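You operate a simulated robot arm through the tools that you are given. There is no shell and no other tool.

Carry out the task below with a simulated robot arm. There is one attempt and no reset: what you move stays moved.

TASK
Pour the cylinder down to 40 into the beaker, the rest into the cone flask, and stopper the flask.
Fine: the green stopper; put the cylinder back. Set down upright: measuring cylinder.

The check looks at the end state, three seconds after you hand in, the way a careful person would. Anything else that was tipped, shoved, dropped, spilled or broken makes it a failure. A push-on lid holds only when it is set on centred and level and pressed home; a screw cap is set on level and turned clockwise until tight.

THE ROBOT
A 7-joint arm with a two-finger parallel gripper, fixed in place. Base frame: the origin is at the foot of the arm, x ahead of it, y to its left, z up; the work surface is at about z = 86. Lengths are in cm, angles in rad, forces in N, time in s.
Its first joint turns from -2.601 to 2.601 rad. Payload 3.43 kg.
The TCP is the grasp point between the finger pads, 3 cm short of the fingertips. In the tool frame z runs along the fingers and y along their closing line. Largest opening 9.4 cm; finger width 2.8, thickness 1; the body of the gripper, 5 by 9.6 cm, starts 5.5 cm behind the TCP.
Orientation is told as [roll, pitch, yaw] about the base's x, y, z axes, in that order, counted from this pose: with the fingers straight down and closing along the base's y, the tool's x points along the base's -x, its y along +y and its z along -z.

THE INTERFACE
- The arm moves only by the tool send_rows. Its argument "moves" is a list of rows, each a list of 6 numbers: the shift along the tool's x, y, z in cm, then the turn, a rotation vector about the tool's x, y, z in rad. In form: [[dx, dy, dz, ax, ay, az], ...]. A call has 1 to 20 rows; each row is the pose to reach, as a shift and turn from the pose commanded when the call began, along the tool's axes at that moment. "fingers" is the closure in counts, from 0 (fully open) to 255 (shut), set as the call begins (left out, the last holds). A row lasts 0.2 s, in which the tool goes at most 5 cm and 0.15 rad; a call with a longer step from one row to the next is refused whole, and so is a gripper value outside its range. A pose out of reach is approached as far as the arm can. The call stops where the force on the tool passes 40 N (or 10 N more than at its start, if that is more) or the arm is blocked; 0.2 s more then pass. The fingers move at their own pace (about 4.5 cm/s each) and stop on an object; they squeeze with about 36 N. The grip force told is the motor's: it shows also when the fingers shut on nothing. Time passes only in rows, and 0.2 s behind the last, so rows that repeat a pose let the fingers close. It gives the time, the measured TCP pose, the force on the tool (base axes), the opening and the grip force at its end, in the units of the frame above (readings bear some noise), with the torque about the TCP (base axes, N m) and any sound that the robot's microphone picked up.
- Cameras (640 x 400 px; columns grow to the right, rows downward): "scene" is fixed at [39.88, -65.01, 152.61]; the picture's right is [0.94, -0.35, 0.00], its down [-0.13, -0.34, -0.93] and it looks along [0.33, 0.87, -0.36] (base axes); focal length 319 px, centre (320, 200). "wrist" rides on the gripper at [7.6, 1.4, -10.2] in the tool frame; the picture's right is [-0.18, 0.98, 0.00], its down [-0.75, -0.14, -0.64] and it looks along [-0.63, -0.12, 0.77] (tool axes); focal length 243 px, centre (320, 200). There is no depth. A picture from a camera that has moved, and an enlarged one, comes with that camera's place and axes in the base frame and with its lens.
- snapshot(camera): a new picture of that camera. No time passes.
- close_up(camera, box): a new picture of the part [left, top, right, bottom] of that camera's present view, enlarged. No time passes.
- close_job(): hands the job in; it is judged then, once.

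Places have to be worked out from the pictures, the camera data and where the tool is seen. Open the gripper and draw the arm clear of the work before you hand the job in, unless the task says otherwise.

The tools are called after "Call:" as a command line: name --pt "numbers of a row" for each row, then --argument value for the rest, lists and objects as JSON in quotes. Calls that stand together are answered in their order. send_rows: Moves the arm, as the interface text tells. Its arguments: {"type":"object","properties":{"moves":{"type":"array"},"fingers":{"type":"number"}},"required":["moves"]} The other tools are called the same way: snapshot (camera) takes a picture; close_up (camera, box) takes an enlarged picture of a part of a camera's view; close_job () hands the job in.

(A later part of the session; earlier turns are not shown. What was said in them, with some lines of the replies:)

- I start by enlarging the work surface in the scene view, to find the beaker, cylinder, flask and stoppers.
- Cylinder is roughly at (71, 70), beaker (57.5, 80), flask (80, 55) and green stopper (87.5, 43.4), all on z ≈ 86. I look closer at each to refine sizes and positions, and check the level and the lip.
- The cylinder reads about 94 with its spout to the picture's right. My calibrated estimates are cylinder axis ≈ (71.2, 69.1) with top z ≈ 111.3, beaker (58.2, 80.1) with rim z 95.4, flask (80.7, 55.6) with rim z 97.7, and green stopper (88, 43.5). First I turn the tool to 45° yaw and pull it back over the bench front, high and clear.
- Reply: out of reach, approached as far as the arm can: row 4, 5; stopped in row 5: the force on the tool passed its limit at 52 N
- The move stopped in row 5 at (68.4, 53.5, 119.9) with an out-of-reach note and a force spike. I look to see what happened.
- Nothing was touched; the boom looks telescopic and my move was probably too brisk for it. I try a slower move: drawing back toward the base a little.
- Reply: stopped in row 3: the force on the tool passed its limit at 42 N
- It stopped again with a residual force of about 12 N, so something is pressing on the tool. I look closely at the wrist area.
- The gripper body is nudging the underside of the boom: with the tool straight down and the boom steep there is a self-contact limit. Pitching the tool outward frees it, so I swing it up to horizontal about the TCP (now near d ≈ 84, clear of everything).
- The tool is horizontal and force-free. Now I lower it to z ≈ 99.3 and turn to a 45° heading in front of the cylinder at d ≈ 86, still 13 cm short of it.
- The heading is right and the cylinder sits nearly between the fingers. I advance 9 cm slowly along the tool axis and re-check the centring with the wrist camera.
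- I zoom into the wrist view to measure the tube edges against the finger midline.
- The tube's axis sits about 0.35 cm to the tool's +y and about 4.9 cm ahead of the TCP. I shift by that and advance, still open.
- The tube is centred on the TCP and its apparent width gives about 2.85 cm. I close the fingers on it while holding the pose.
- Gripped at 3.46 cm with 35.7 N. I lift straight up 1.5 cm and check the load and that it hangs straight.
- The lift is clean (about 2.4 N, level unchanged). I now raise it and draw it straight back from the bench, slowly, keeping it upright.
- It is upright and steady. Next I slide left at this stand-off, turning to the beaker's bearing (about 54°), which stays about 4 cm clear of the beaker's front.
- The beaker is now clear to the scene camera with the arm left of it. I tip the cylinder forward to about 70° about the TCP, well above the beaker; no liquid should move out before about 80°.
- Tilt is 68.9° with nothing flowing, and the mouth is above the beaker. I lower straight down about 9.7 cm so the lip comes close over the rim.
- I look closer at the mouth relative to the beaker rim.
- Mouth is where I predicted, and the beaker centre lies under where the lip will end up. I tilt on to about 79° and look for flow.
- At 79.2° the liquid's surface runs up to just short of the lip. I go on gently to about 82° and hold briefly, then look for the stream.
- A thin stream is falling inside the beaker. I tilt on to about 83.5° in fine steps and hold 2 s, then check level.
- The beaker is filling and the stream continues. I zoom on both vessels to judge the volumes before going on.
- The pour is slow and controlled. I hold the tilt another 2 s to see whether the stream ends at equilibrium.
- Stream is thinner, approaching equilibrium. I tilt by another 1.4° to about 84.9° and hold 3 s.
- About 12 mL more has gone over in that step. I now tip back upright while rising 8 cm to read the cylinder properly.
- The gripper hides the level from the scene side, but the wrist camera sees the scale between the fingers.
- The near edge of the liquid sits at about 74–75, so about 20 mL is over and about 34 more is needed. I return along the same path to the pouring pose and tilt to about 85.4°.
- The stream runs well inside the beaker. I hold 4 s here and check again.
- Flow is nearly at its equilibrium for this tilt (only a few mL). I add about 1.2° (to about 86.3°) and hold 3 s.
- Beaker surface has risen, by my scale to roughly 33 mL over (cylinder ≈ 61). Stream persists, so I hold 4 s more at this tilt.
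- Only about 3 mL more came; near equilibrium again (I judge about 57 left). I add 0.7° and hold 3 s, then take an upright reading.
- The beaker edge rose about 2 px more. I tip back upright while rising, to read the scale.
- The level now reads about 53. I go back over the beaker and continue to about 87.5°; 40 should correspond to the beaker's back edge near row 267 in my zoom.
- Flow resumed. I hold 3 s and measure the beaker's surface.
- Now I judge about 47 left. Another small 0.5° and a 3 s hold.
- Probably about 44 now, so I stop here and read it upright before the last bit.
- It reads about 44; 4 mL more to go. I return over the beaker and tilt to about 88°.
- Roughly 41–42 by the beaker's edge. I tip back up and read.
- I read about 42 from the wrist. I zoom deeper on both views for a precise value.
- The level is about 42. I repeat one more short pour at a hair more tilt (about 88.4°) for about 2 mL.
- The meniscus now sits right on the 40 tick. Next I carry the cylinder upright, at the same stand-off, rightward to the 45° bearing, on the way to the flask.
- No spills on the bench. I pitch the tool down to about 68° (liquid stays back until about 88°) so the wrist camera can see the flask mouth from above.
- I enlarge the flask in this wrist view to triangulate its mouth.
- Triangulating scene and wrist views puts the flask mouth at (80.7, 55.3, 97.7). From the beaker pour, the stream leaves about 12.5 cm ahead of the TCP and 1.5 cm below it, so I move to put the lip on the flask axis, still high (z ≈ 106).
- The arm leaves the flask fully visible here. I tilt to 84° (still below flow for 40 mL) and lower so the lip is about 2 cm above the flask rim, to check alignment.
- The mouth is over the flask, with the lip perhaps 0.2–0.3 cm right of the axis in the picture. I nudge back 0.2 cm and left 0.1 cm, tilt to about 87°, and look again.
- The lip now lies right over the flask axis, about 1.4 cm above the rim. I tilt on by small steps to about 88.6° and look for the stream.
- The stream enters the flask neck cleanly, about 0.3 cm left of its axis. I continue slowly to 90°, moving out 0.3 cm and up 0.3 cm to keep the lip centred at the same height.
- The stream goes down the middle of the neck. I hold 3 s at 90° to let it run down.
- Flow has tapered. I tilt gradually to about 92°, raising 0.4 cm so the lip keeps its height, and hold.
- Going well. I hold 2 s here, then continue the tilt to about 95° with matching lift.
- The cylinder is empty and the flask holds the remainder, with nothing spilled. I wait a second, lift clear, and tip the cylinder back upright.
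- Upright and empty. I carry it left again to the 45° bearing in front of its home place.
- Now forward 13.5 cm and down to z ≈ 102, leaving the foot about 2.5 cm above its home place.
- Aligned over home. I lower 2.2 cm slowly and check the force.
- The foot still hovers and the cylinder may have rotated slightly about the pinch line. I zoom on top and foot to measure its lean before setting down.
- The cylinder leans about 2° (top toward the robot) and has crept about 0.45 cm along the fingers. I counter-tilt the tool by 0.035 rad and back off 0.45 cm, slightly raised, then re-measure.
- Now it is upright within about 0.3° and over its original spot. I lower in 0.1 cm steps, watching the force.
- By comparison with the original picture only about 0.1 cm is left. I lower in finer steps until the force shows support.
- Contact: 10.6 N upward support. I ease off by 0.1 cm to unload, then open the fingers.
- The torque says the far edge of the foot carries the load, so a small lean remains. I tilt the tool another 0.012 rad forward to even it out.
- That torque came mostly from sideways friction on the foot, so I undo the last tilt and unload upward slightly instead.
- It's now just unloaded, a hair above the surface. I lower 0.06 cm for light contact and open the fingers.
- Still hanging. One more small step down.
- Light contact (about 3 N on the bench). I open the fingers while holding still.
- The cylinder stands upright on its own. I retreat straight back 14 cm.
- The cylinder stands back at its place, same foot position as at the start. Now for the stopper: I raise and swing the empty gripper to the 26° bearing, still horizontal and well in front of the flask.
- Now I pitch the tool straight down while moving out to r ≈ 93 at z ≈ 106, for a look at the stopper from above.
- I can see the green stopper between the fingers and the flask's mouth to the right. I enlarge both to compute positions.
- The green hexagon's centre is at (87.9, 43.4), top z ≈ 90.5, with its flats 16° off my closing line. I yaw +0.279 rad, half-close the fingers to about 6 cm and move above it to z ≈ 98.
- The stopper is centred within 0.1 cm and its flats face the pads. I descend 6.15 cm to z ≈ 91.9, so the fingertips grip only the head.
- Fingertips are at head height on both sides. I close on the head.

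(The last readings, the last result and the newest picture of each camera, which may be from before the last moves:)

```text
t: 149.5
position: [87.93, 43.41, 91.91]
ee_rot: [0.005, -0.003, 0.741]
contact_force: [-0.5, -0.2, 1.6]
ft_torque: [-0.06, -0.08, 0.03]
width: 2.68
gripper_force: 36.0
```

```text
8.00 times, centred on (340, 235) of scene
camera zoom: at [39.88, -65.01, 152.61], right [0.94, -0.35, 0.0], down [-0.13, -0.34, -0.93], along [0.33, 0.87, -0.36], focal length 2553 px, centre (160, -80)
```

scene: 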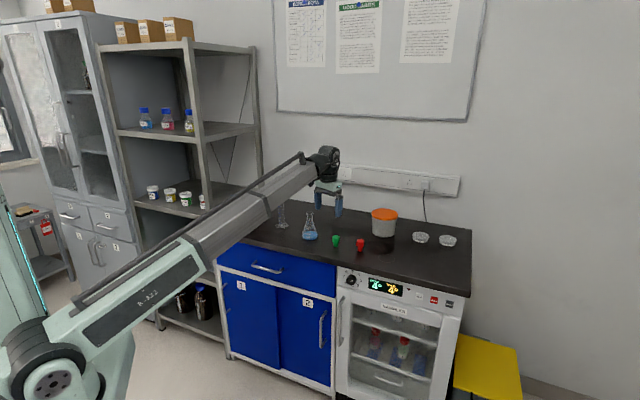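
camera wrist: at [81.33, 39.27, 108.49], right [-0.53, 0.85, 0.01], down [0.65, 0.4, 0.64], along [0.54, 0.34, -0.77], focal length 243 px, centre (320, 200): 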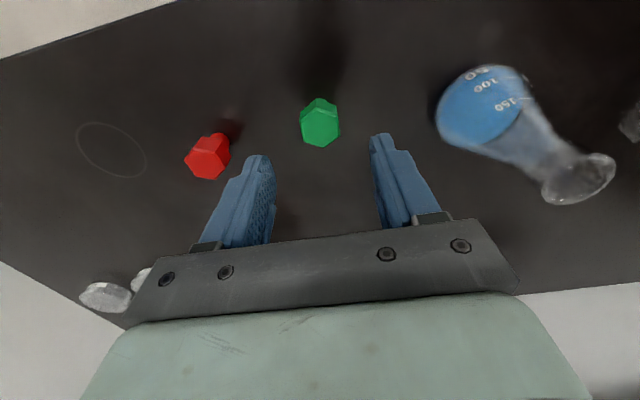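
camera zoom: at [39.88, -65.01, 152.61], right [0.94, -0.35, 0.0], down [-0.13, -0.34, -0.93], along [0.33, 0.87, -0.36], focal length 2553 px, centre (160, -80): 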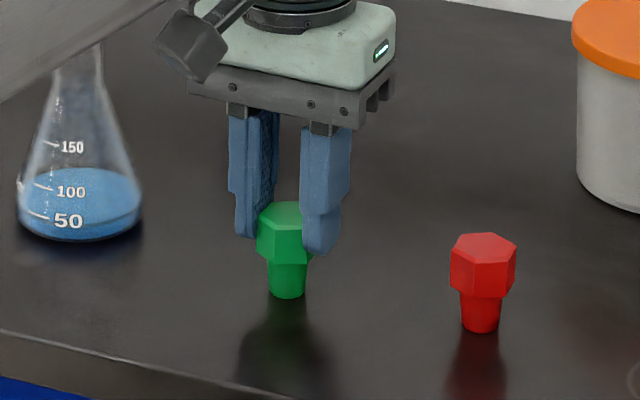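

Gripped at 2.68 cm with the stopper still upright. I lift it straight up 16 cm.

Call:
send_rows --pt "0 0 -0.5 0 0 0" --pt "0 0 -1.5 0 0 0" --pt "0 0 -3.2 0 0 0" --pt "0 0 -5.0 0 0 0" --pt "0 0 -7.0 0 0 0" --pt "0 0 -9.0 0 0 0" --pt "0 0 -11.0 0 0 0" --pt "0 0 -13.0 0 0 0" --pt "0 0 -14.8 0 0 0" --pt "0 0 -16 0 0 0" --pt "0 0 -16 0 0 0"

Call:
send_rows --pt "-0.1 0.5 0 0 0 0" --pt "-0.33 1.7 0 0 0 0" --pt "-0.65 3.3 0 0 0 0" --pt "-0.98 5.0 0 0 0 0" --pt "-1.32 6.7 0 0 0 0" --pt "-1.66 8.4 0 0 0 0" --pt "-1.99 10.1 0 0 0 0" --pt "-2.33 11.8 0 0 0 0" --pt "-2.58 13.1 0 0 0 0" --pt "-2.69 13.65 0 0 0 0" --pt "-2.69 13.65 0 0 0 0"

Call:
snapshot --camera "wrist"

Call:
close_up --camera "scene" --box '[270, 170, 350, 245]'

```text
t: 151.9
position: [88.13, 43.38, 108.01]
ee_rot: [0.004, -0.001, 0.741]
contact_force: [-1.0, -0.5, -0.6]
ft_torque: [0.03, -0.03, 0.0]
width: 2.67
gripper_force: 35.8
```

```text
t: 154.3
position: [80.81, 55.26, 108.04]
ee_rot: [0.006, -0.001, 0.739]
contact_force: [0.1, -0.9, 0.6]
ft_torque: [0.02, -0.03, -0.01]
width: 2.66
gripper_force: 36.4
```

```text
taken
camera wrist: at [74.15, 51.13, 118.36], right [-0.53, 0.85, 0.01], down [0.65, 0.4, 0.64], along [0.54, 0.34, -0.77], focal length 243 px, centre (320, 200)
```

wrist: 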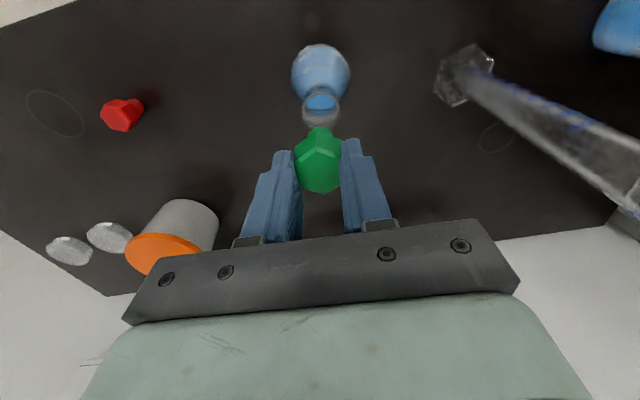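

```text
5.33 times, centred on (310, 208) of scene
camera zoom: at [39.88, -65.01, 152.61], right [0.94, -0.35, 0.0], down [-0.13, -0.34, -0.93], along [0.33, 0.87, -0.36], focal length 1702 px, centre (373, 160)
```

zoom: 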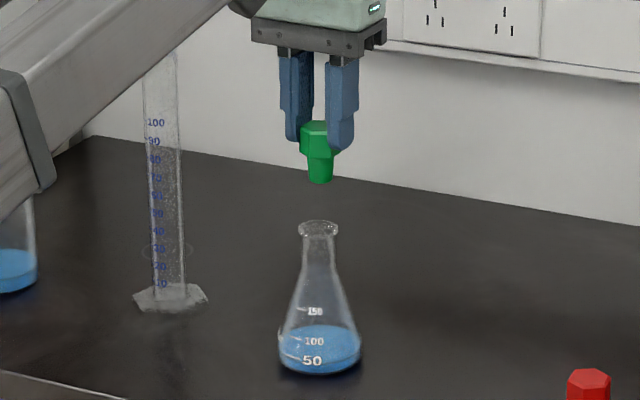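

The stopper hangs above the flask. I enlarge the wrist and scene views to measure the residual offset between stopper axis and flask mouth.

Call:
close_up --camera "wrist" --box '[280, 30, 360, 200]'

Call:
close_up --camera "wrist" --box '[290, 80, 350, 130]'

Call:
close_up --camera "scene" --box '[295, 185, 330, 220]'

```text
2.35 times, centred on (320, 115) of wrist
camera zoom: at [74.15, 51.13, 118.36], right [-0.53, 0.85, 0.01], down [0.65, 0.4, 0.64], along [0.54, 0.34, -0.77], focal length 571 px, centre (320, 400)
```

zoom: 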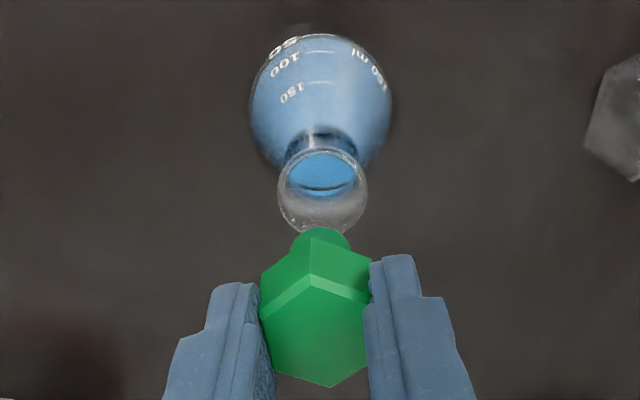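

```text
8.00 times, centred on (320, 105) of wrist
camera zoom: at [74.15, 51.13, 118.36], right [-0.53, 0.85, 0.01], down [0.65, 0.4, 0.64], along [0.54, 0.34, -0.77], focal length 1941 px, centre (320, 960)
```

zoom: 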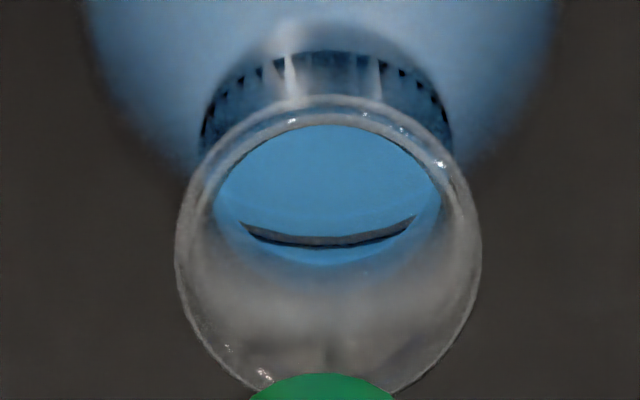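

```text
11.43 times, centred on (312, 202) of scene
camera zoom: at [39.88, -65.01, 152.61], right [0.94, -0.35, 0.0], down [-0.13, -0.34, -0.93], along [0.33, 0.87, -0.36], focal length 3648 px, centre (406, 171)
```

zoom: 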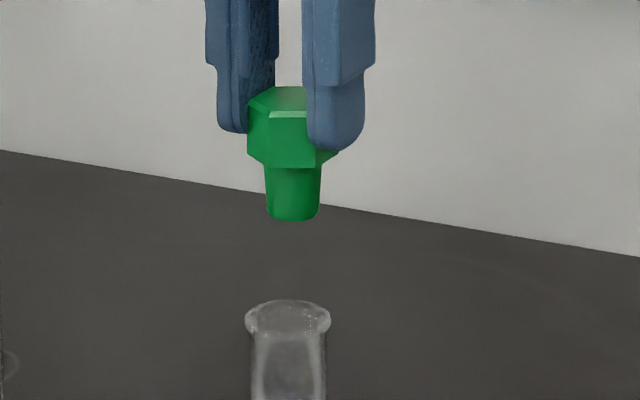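

Both views agree the flask axis is about 0.26 cm left of the stopper in the scene picture (about +0.2 x, +0.13 y in tool axes). I correct by that and descend to leave the stem about 0.7 cm above the rim.

Call:
send_rows --pt "0.1 0.07 0.4 0 0 0" --pt "0.2 0.13 1.1 0 0 0" --pt "0.2 0.13 1.8 0 0 0" --pt "0.2 0.13 2.5 0 0 0" --pt "0.2 0.13 3.1 0 0 0" --pt "0.2 0.13 3.6 0 0 0" --pt "0.2 0.13 3.7 0 0 0" --pt "0.2 0.13 3.7 0 0 0"

Call:
close_up --camera "scene" --box '[298, 192, 324, 222]'

Call:
close_up --camera "wrist" --box '[280, 60, 360, 180]'

```text
t: 156.1
position: [80.51, 55.24, 104.33]
ee_rot: [0.006, -0.003, 0.74]
contact_force: [0.4, -0.1, 0.2]
ft_torque: [0.02, -0.01, 0.0]
width: 2.68
gripper_force: 35.8
```

```text
13.33 times, centred on (311, 207) of scene
camera zoom: at [39.88, -65.01, 152.61], right [0.94, -0.35, 0.0], down [-0.13, -0.34, -0.93], along [0.33, 0.87, -0.36], focal length 4255 px, centre (440, 107)
```

zoom: 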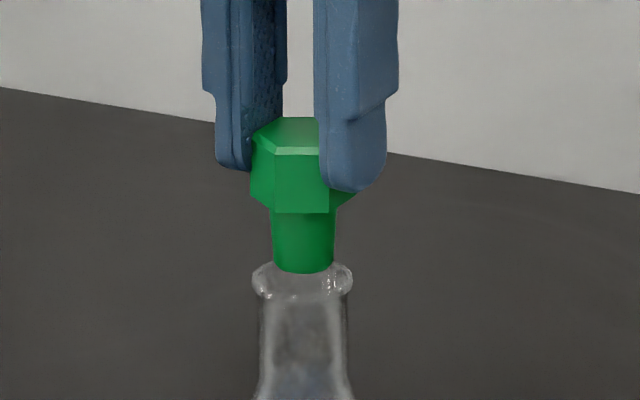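

```text
3.33 times, centred on (320, 120) of wrist
camera zoom: at [73.9, 51.06, 114.7], right [-0.53, 0.85, 0.01], down [0.65, 0.4, 0.64], along [0.54, 0.34, -0.77], focal length 809 px, centre (320, 467)
```

zoom: 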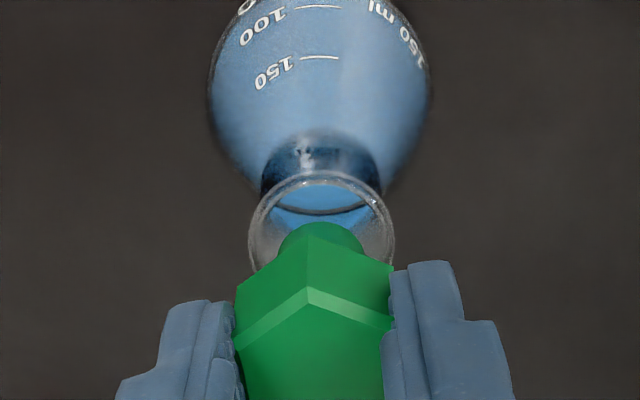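

Alignment is now within about 0.1 cm. I apply the last small correction and lower the stem 1.5 cm into the neck, watching the force.

Call:
send_rows --pt "0.04 0.03 0 0 0 0" --pt "0.07 0.05 0.2 0 0 0" --pt "0.07 0.05 0.5 0 0 0" --pt "0.07 0.05 0.8 0 0 0" --pt "0.07 0.05 1.1 0 0 0" --pt "0.07 0.05 1.4 0 0 0" --pt "0.07 0.05 1.5 0 0 0"

Call:
close_up --camera "scene" --box '[298, 192, 324, 222]'

Call:
close_up --camera "wrist" --box '[280, 60, 360, 180]'

```text
t: 157.7
position: [80.42, 55.23, 102.8]
ee_rot: [0.006, 0.0, 0.739]
contact_force: [0.8, 0.5, -0.6]
ft_torque: [-0.01, 0.0, -0.03]
width: 2.67
gripper_force: 36.1
```

```text
13.33 times, centred on (311, 207) of scene
camera zoom: at [39.88, -65.01, 152.61], right [0.94, -0.35, 0.0], down [-0.13, -0.34, -0.93], along [0.33, 0.87, -0.36], focal length 4255 px, centre (440, 107)
```

zoom: 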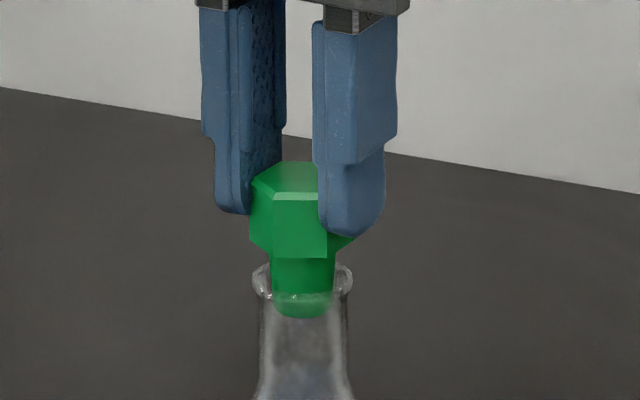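

```text
3.33 times, centred on (320, 120) of wrist
camera zoom: at [73.86, 51.08, 113.17], right [-0.53, 0.85, 0.01], down [0.65, 0.4, 0.64], along [0.54, 0.34, -0.77], focal length 809 px, centre (320, 467)
```

zoom: 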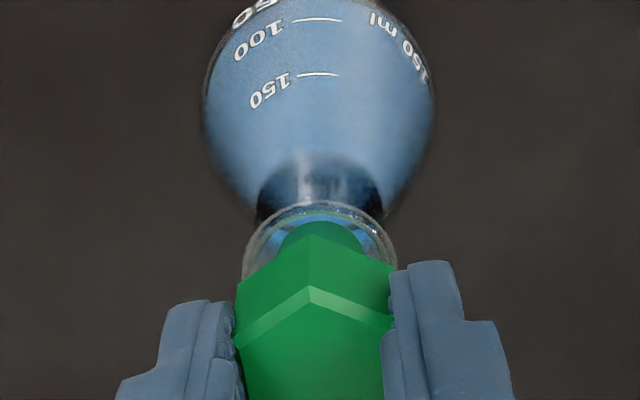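

The stem is inside the neck, centred, no contact force. I lower on in small steps until the head or taper meets the rim.

Call:
send_rows --pt "0 0 0.2 0 0 0" --pt "0 0 0.4 0 0 0" --pt "0 0 0.6 0 0 0" --pt "0 0 0.8 0 0 0" --pt "0 0 1.0 0 0 0" --pt "0 0 1.15 0 0 0" --pt "0 0 1.3 0 0 0" --pt "0 0 1.3 0 0 0"

Call:
close_up --camera "scene" --box '[298, 192, 324, 222]'

```text
t: 159.5
position: [80.48, 55.34, 101.48]
ee_rot: [0.006, -0.002, 0.739]
contact_force: [0.5, 0.2, 2.8]
ft_torque: [0.0, 0.02, 0.04]
width: 2.66
gripper_force: 36.5
```

```text
13.33 times, centred on (311, 207) of scene
camera zoom: at [39.88, -65.01, 152.61], right [0.94, -0.35, 0.0], down [-0.13, -0.34, -0.93], along [0.33, 0.87, -0.36], focal length 4255 px, centre (440, 107)
```

zoom: 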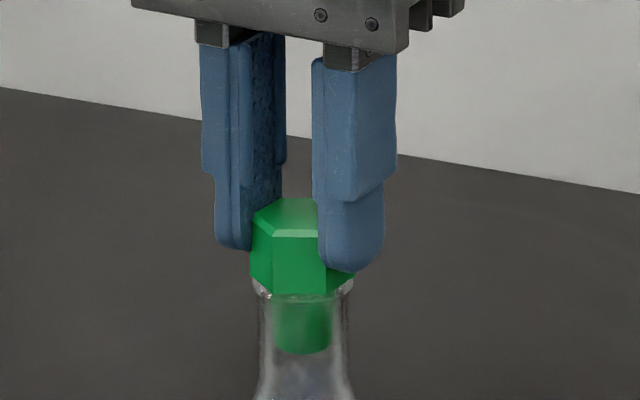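

Contact begins (2.8 N). I press further in 0.05 cm steps to push it home.

Call:
send_rows --pt "0 0 0.06 0 0 0" --pt "0 0 0.12 0 0 0" --pt "0 0 0.18 0 0 0" --pt "0 0 0.24 0 0 0" --pt "0 0 0.3 0 0 0" --pt "0 0 0.3 0 0 0"

Call:
close_up --camera "scene" --box '[298, 192, 324, 222]'

```text
t: 160.9
position: [80.39, 55.24, 101.17]
ee_rot: [0.006, 0.001, 0.739]
contact_force: [0.6, 2.3, 18.2]
ft_torque: [0.03, -0.1, 0.08]
width: 2.67
gripper_force: 35.6
```

```text
13.33 times, centred on (311, 207) of scene
camera zoom: at [39.88, -65.01, 152.61], right [0.94, -0.35, 0.0], down [-0.13, -0.34, -0.93], along [0.33, 0.87, -0.36], focal length 4255 px, centre (440, 107)
```

zoom: 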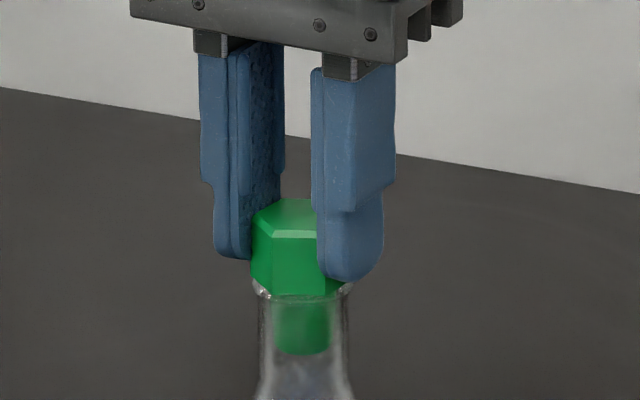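

The fingers now slide on the head (18 N) while the stopper stays, so it's near seated. I open to about 6 cm, rise, and will press on top with closed fingers.

Call:
send_rows --pt "0 0 -0.1 0 0 0" --pt "0 0 -0.1 0 0 0" --pt "0 0 -0.1 0 0 0" --pt "0 0 -0.1 0 0 0" --pt "0 0 -0.1 0 0 0" --fingers 92

Call:
send_rows --pt "0 0 -0.5 0 0 0" --pt "0 0 -1.5 0 0 0" --pt "0 0 -2.5 0 0 0" --pt "0 0 -3.5 0 0 0" --pt "0 0 -4.3 0 0 0" --pt "0 0 -4.5 0 0 0"

Call:
close_up --camera "scene" --box '[295, 185, 330, 245]'

Call:
close_up --camera "wrist" --box '[250, 60, 390, 200]'

```text
t: 162.1
position: [80.4, 55.25, 101.28]
ee_rot: [0.007, -0.003, 0.74]
contact_force: [-0.2, -0.4, -0.4]
ft_torque: [0.02, -0.03, -0.01]
width: 6.0
gripper_force: 0.0
```

```text
t: 163.5
position: [80.6, 55.23, 105.91]
ee_rot: [0.005, -0.001, 0.741]
contact_force: [-0.5, 0.8, -0.7]
ft_torque: [0.01, 0.02, 0.02]
width: 6.0
gripper_force: 0.0
```

```text
6.67 times, centred on (312, 215) of scene
camera zoom: at [39.88, -65.01, 152.61], right [0.94, -0.35, 0.0], down [-0.13, -0.34, -0.93], along [0.33, 0.87, -0.36], focal length 2128 px, centre (370, 100)
```

zoom: 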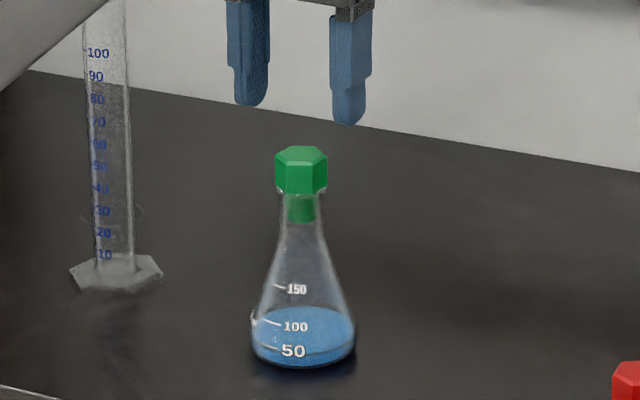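

```text
2.86 times, centred on (320, 130) of wrist
camera zoom: at [73.86, 51.05, 116.18], right [-0.53, 0.85, 0.01], down [0.65, 0.4, 0.64], along [0.54, 0.34, -0.77], focal length 693 px, centre (320, 400)
```

zoom: 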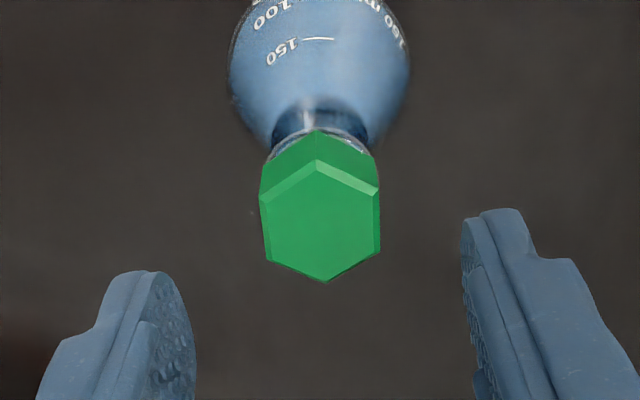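

The stopper sits level and central. I close the fingers fully and come down on the centre of its head to press it home.

Call:
send_rows --pt "0 0 0 0 0 0" --pt "0 0 0 0 0 0" --pt "0 0 0 0 0 0" --pt "0 0 0 0 0 0" --pt "0 0 0.6 0 0 0" --pt "0 0 1.3 0 0 0" --pt "0 0 2.0 0 0 0" --pt "0 0 2.4 0 0 0" --pt "0 0 2.6 0 0 0" --pt "0 0 2.7 0 0 0" --fingers 255

Call:
close_up --camera "scene" --box '[295, 185, 330, 225]'

```text
t: 165.7
position: [80.52, 55.28, 103.17]
ee_rot: [0.005, -0.002, 0.74]
contact_force: [0.0, -0.1, 0.2]
ft_torque: [-0.04, -0.01, -0.04]
width: 0.0
gripper_force: 32.9
```

```text
10.00 times, centred on (312, 205) of scene
camera zoom: at [39.88, -65.01, 152.61], right [0.94, -0.35, 0.0], down [-0.13, -0.34, -0.93], along [0.33, 0.87, -0.36], focal length 3192 px, centre (395, 150)
```

zoom: 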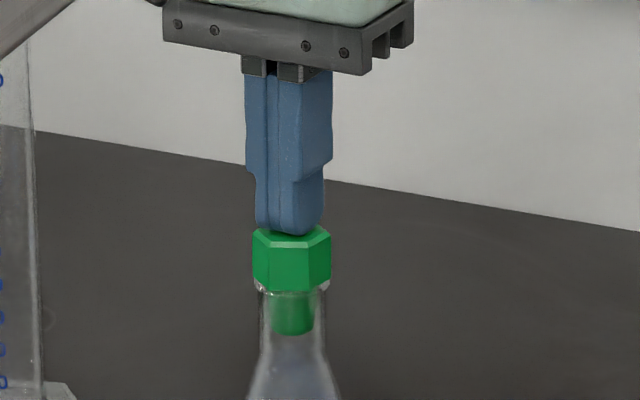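

Fingertips are just above the head. I press down in small steps.

Call:
send_rows --pt "0 0 0.08 0 0 0" --pt "0 0 0.16 0 0 0" --pt "0 0 0.24 0 0 0" --pt "0 0 0.32 0 0 0" --pt "0 0 0.38 0 0 0" --pt "0 0 0.38 0 0 0"

Call:
close_up --camera "scene" --box '[295, 185, 330, 225]'

```text
t: 167.1
position: [80.44, 55.28, 102.84]
ee_rot: [0.005, -0.004, 0.74]
contact_force: [2.3, 1.0, 25.8]
ft_torque: [0.07, -0.07, 0.01]
width: 0.0
gripper_force: 33.3
```

```text
10.00 times, centred on (312, 205) of scene
camera zoom: at [39.88, -65.01, 152.61], right [0.94, -0.35, 0.0], down [-0.13, -0.34, -0.93], along [0.33, 0.87, -0.36], focal length 3192 px, centre (395, 150)
```

zoom: 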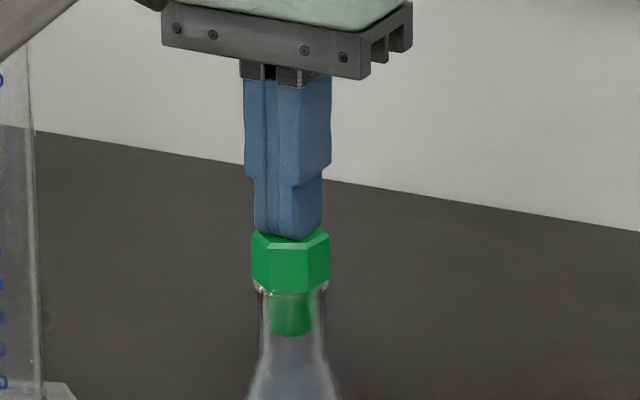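

25.8 N and solid. A touch more (to about 35 N) to be sure it is home, then I lift off.

Call:
send_rows --pt "0 0 0.05 0 0 0" --pt "0 0 0.1 0 0 0" --pt "0 0 0.1 0 0 0"

Call:
close_up --camera "scene" --box '[298, 192, 324, 222]'

```text
t: 167.8
position: [80.4, 55.19, 102.91]
ee_rot: [0.004, -0.005, 0.741]
contact_force: [-1.4, -1.0, 14.7]
ft_torque: [-0.1, 0.08, 0.03]
width: 0.02
gripper_force: 33.1
stopped in row 3: the force on the tool passed its limit at 41 N (the readings are from after the stop); the commanded pose is now the measured one
```

```text
13.33 times, centred on (311, 207) of scene
camera zoom: at [39.88, -65.01, 152.61], right [0.94, -0.35, 0.0], down [-0.13, -0.34, -0.93], along [0.33, 0.87, -0.36], focal length 4255 px, centre (440, 107)
```

zoom: 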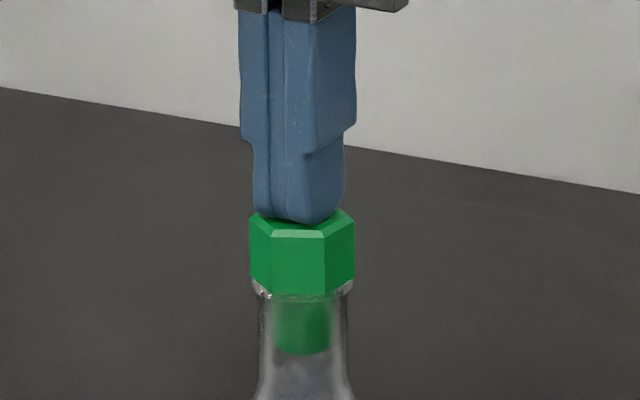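

Pressed with 41 N, and it no longer yields, so it is home. I lift off straight up and check the flask and everything else.

Call:
send_rows --pt "0 0 -0.2 0 0 0" --pt "0 0 -0.8 0 0 0" --pt "0 0 -1.8 0 0 0" --pt "0 0 -3.0 0 0 0" --pt "0 0 -4.2 0 0 0" --pt "0 0 -5.2 0 0 0" --pt "0 0 -5.5 0 0 0"

Call:
close_up --camera "scene" --box '[295, 190, 330, 245]'

Call:
close_up --camera "wrist" --box '[250, 40, 390, 180]'

Call:
close_up --camera "scene" --box '[298, 192, 324, 222]'

```text
t: 169.4
position: [80.57, 55.3, 108.27]
ee_rot: [0.004, -0.003, 0.738]
contact_force: [0.2, 0.5, 0.4]
ft_torque: [-0.01, 0.0, 0.02]
width: 0.0
gripper_force: 32.4
```

```text
7.27 times, centred on (312, 218) of scene
camera zoom: at [39.88, -65.01, 152.61], right [0.94, -0.35, 0.0], down [-0.13, -0.34, -0.93], along [0.33, 0.87, -0.36], focal length 2321 px, centre (374, 73)
```

zoom: 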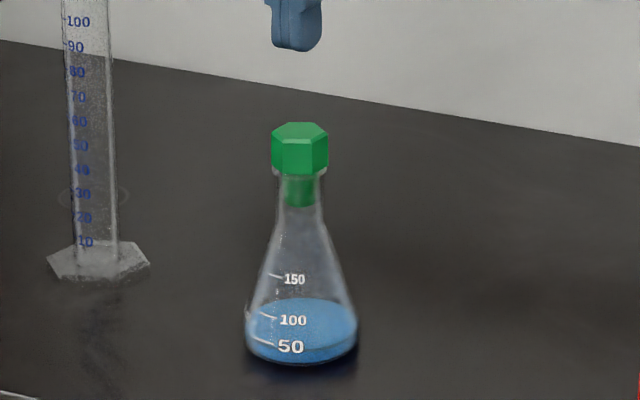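

```text
2.86 times, centred on (320, 110) of wrist
camera zoom: at [73.84, 51.08, 118.64], right [-0.53, 0.85, 0.0], down [0.65, 0.4, 0.64], along [0.55, 0.34, -0.77], focal length 693 px, centre (320, 457)
```

zoom: 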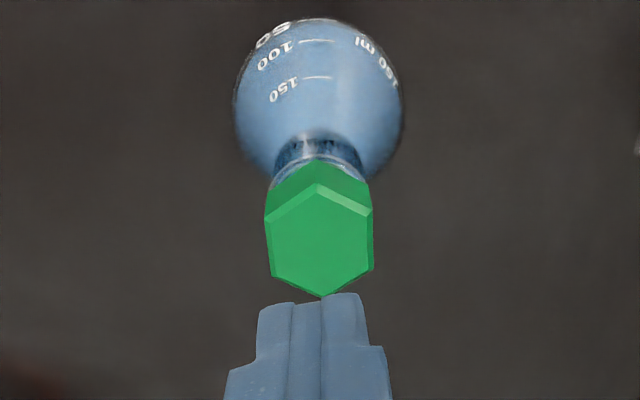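

```text
13.33 times, centred on (311, 207) of scene
camera zoom: at [39.88, -65.01, 152.61], right [0.94, -0.35, 0.0], down [-0.13, -0.34, -0.93], along [0.33, 0.87, -0.36], focal length 4255 px, centre (440, 107)
```

zoom: 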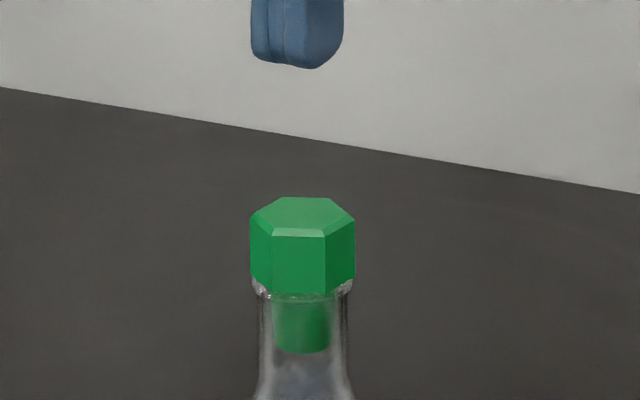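

The stopper is level, centred and fully down. I now draw the arm back toward the base and open the gripper in free space.

Call:
send_rows --pt "0.8 0 -0.1 0 0 0" --pt "2.2 0 -0.2 0 0 0" --pt "4.0 0 -0.2 0 0 0" --pt "6.0 0 -0.2 0 0 0" --pt "8.0 0 -0.2 0 0 0" --pt "10.0 0 -0.2 0 0 0" --pt "12.0 0 -0.2 0 0 0" --pt "14.0 0 -0.2 0 0 0" --pt "15.5 0 -0.2 0 0 0" --pt "16.0 0 -0.2 0 0 0"

Call:
send_rows --pt "0 0 0 0 0 0" --pt "0 0 0 0 0 0" --pt "0 0 0 0 0 0" --pt "0 0 0 0 0 0" --pt "0 0 0 0 0 0" --pt "0 0 0 0 0 0" --fingers 0

Call:
snapshot --camera "scene"

Call:
close_up --camera "scene" --box '[215, 165, 345, 255]'

```text
t: 171.6
position: [68.48, 44.45, 108.42]
ee_rot: [0.004, -0.003, 0.739]
contact_force: [-0.4, 0.2, -1.2]
ft_torque: [0.0, -0.01, 0.0]
width: 0.0
gripper_force: 33.3
```

```text
t: 173.0
position: [68.48, 44.47, 108.4]
ee_rot: [0.004, -0.004, 0.74]
contact_force: [-0.2, 0.6, 0.0]
ft_torque: [0.01, -0.02, -0.02]
width: 9.38
gripper_force: 0.1
```

```text
taken
```

scene: 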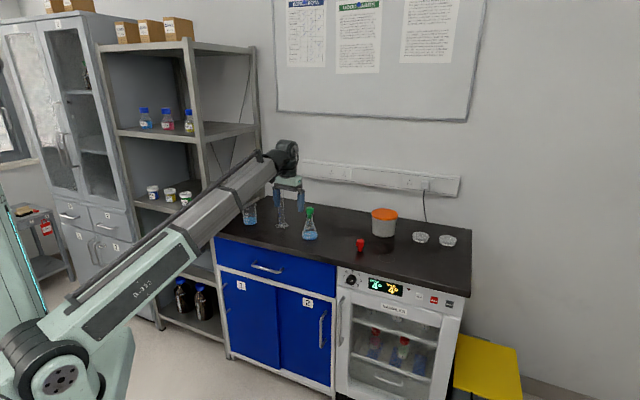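

```text
4.44 times, centred on (280, 210) of scene
camera zoom: at [39.88, -65.01, 152.61], right [0.94, -0.35, 0.0], down [-0.13, -0.34, -0.93], along [0.33, 0.87, -0.36], focal length 1418 px, centre (498, 156)
```

zoom: 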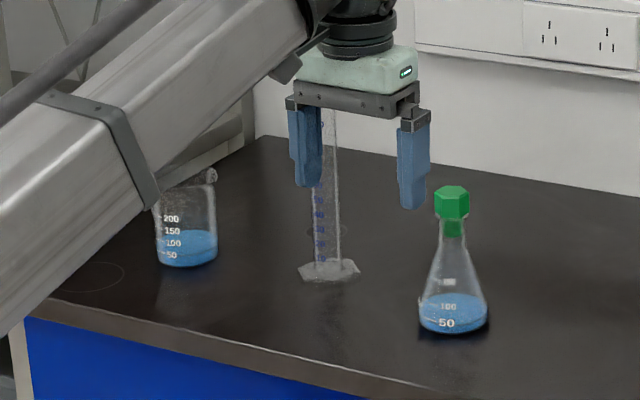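

All three vessels look right: beaker filled, cylinder empty and upright, flask stoppered. I swing the arm off to the right to get fully clear and take a last look.

Call:
send_rows --pt "0.4 -1.0 0 0 0 0.02" --pt "1.2 -3.0 0 0 0 0.06" --pt "2.1 -5.0 0 0 0 0.1" --pt "3.0 -7.2 0 0 0 0.14" --pt "3.9 -9.4 0 0 0 0.185" --pt "4.8 -11.6 0 0 0 0.23" --pt "5.7 -13.8 0 0 0 0.27" --pt "6.6 -16.0 0 0 0 0.315" --pt "7.5 -18.2 0 0 0 0.36" --pt "8.4 -20.4 0 0 0 0.4" --pt "9.2 -22.2 0 0 0 0.435" --pt "9.57 -23.1 0 0 0 0.45"

Call:
snapshot --camera "scene"

Call:
close_up --camera "scene" --box '[215, 165, 345, 255]'

Call:
close_up --camera "scene" --box '[230, 185, 310, 235]'

```text
t: 175.6
position: [77.14, 20.88, 108.32]
ee_rot: [0.005, 0.0, 0.288]
contact_force: [-0.2, -0.5, 0.2]
ft_torque: [0.0, 0.01, 0.01]
width: 9.42
gripper_force: 0.1
```

```text
taken
```

scene: 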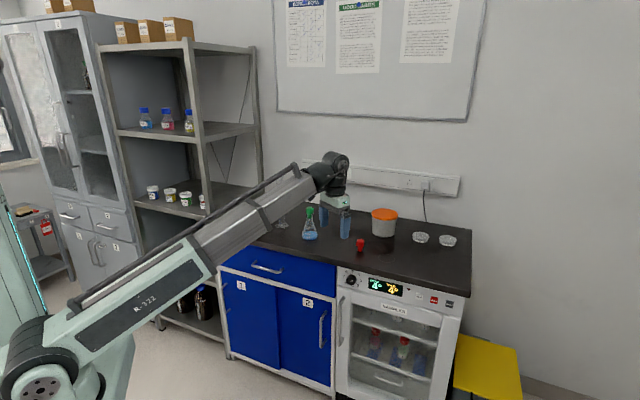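

```text
4.44 times, centred on (280, 210) of scene
camera zoom: at [39.88, -65.01, 152.61], right [0.94, -0.35, 0.0], down [-0.13, -0.34, -0.93], along [0.33, 0.87, -0.36], focal length 1418 px, centre (498, 156)
```

zoom: 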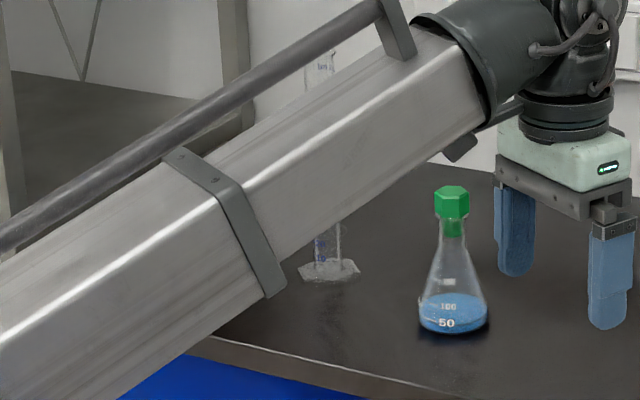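

```text
8.00 times, centred on (270, 210) of scene
camera zoom: at [39.88, -65.01, 152.61], right [0.94, -0.35, 0.0], down [-0.13, -0.34, -0.93], along [0.33, 0.87, -0.36], focal length 2553 px, centre (720, 120)
```

zoom: 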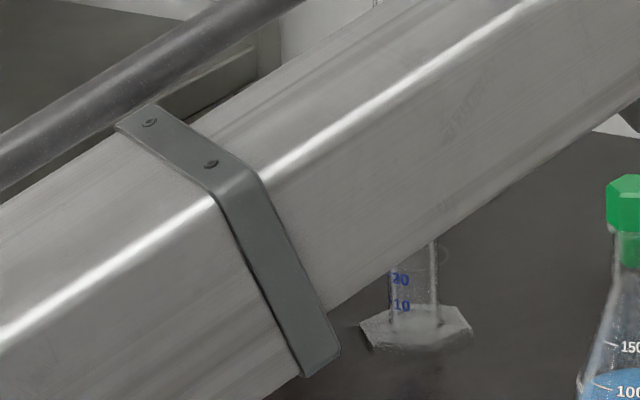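

The arm hangs free at (77, 21, 108) with the gripper open and touches nothing. The last unobstructed view showed beaker, empty upright cylinder at its place and stoppered flask, with no spill, so I hand the job in.

Call:
close_job

```text
The job is handed in.
```

The job is done and handed in. I don't have the result of the check yet.

- **Beaker:** I poured the cylinder down from about 94 until the liquid lined up with the 40 mark. That put roughly 54 mL in the beaker.
- **Flask:** The remaining 40 mL or so went into the cone flask, and the cylinder came out empty. I saw no spills at either pour.
- **Stopper:** The green stopper is in the flask, centred and level. I pressed it down from above with about 41 N, until it stopped moving.
- **Cylinder:** It is back where it started, standing upright. It had tilted about 2° and slipped slightly in the gripper during pouring, so I straightened it before setting it down.

Early on, the gripper body bumped the underside of the arm's own boom and two moves stopped on force. Nothing on the bench was touched. The gripper is open and clear of everything. In its parked position the arm blocks the fixed camera's view of the beaker and most of the cylinder, so my last full look at all three vessels was just before that move.
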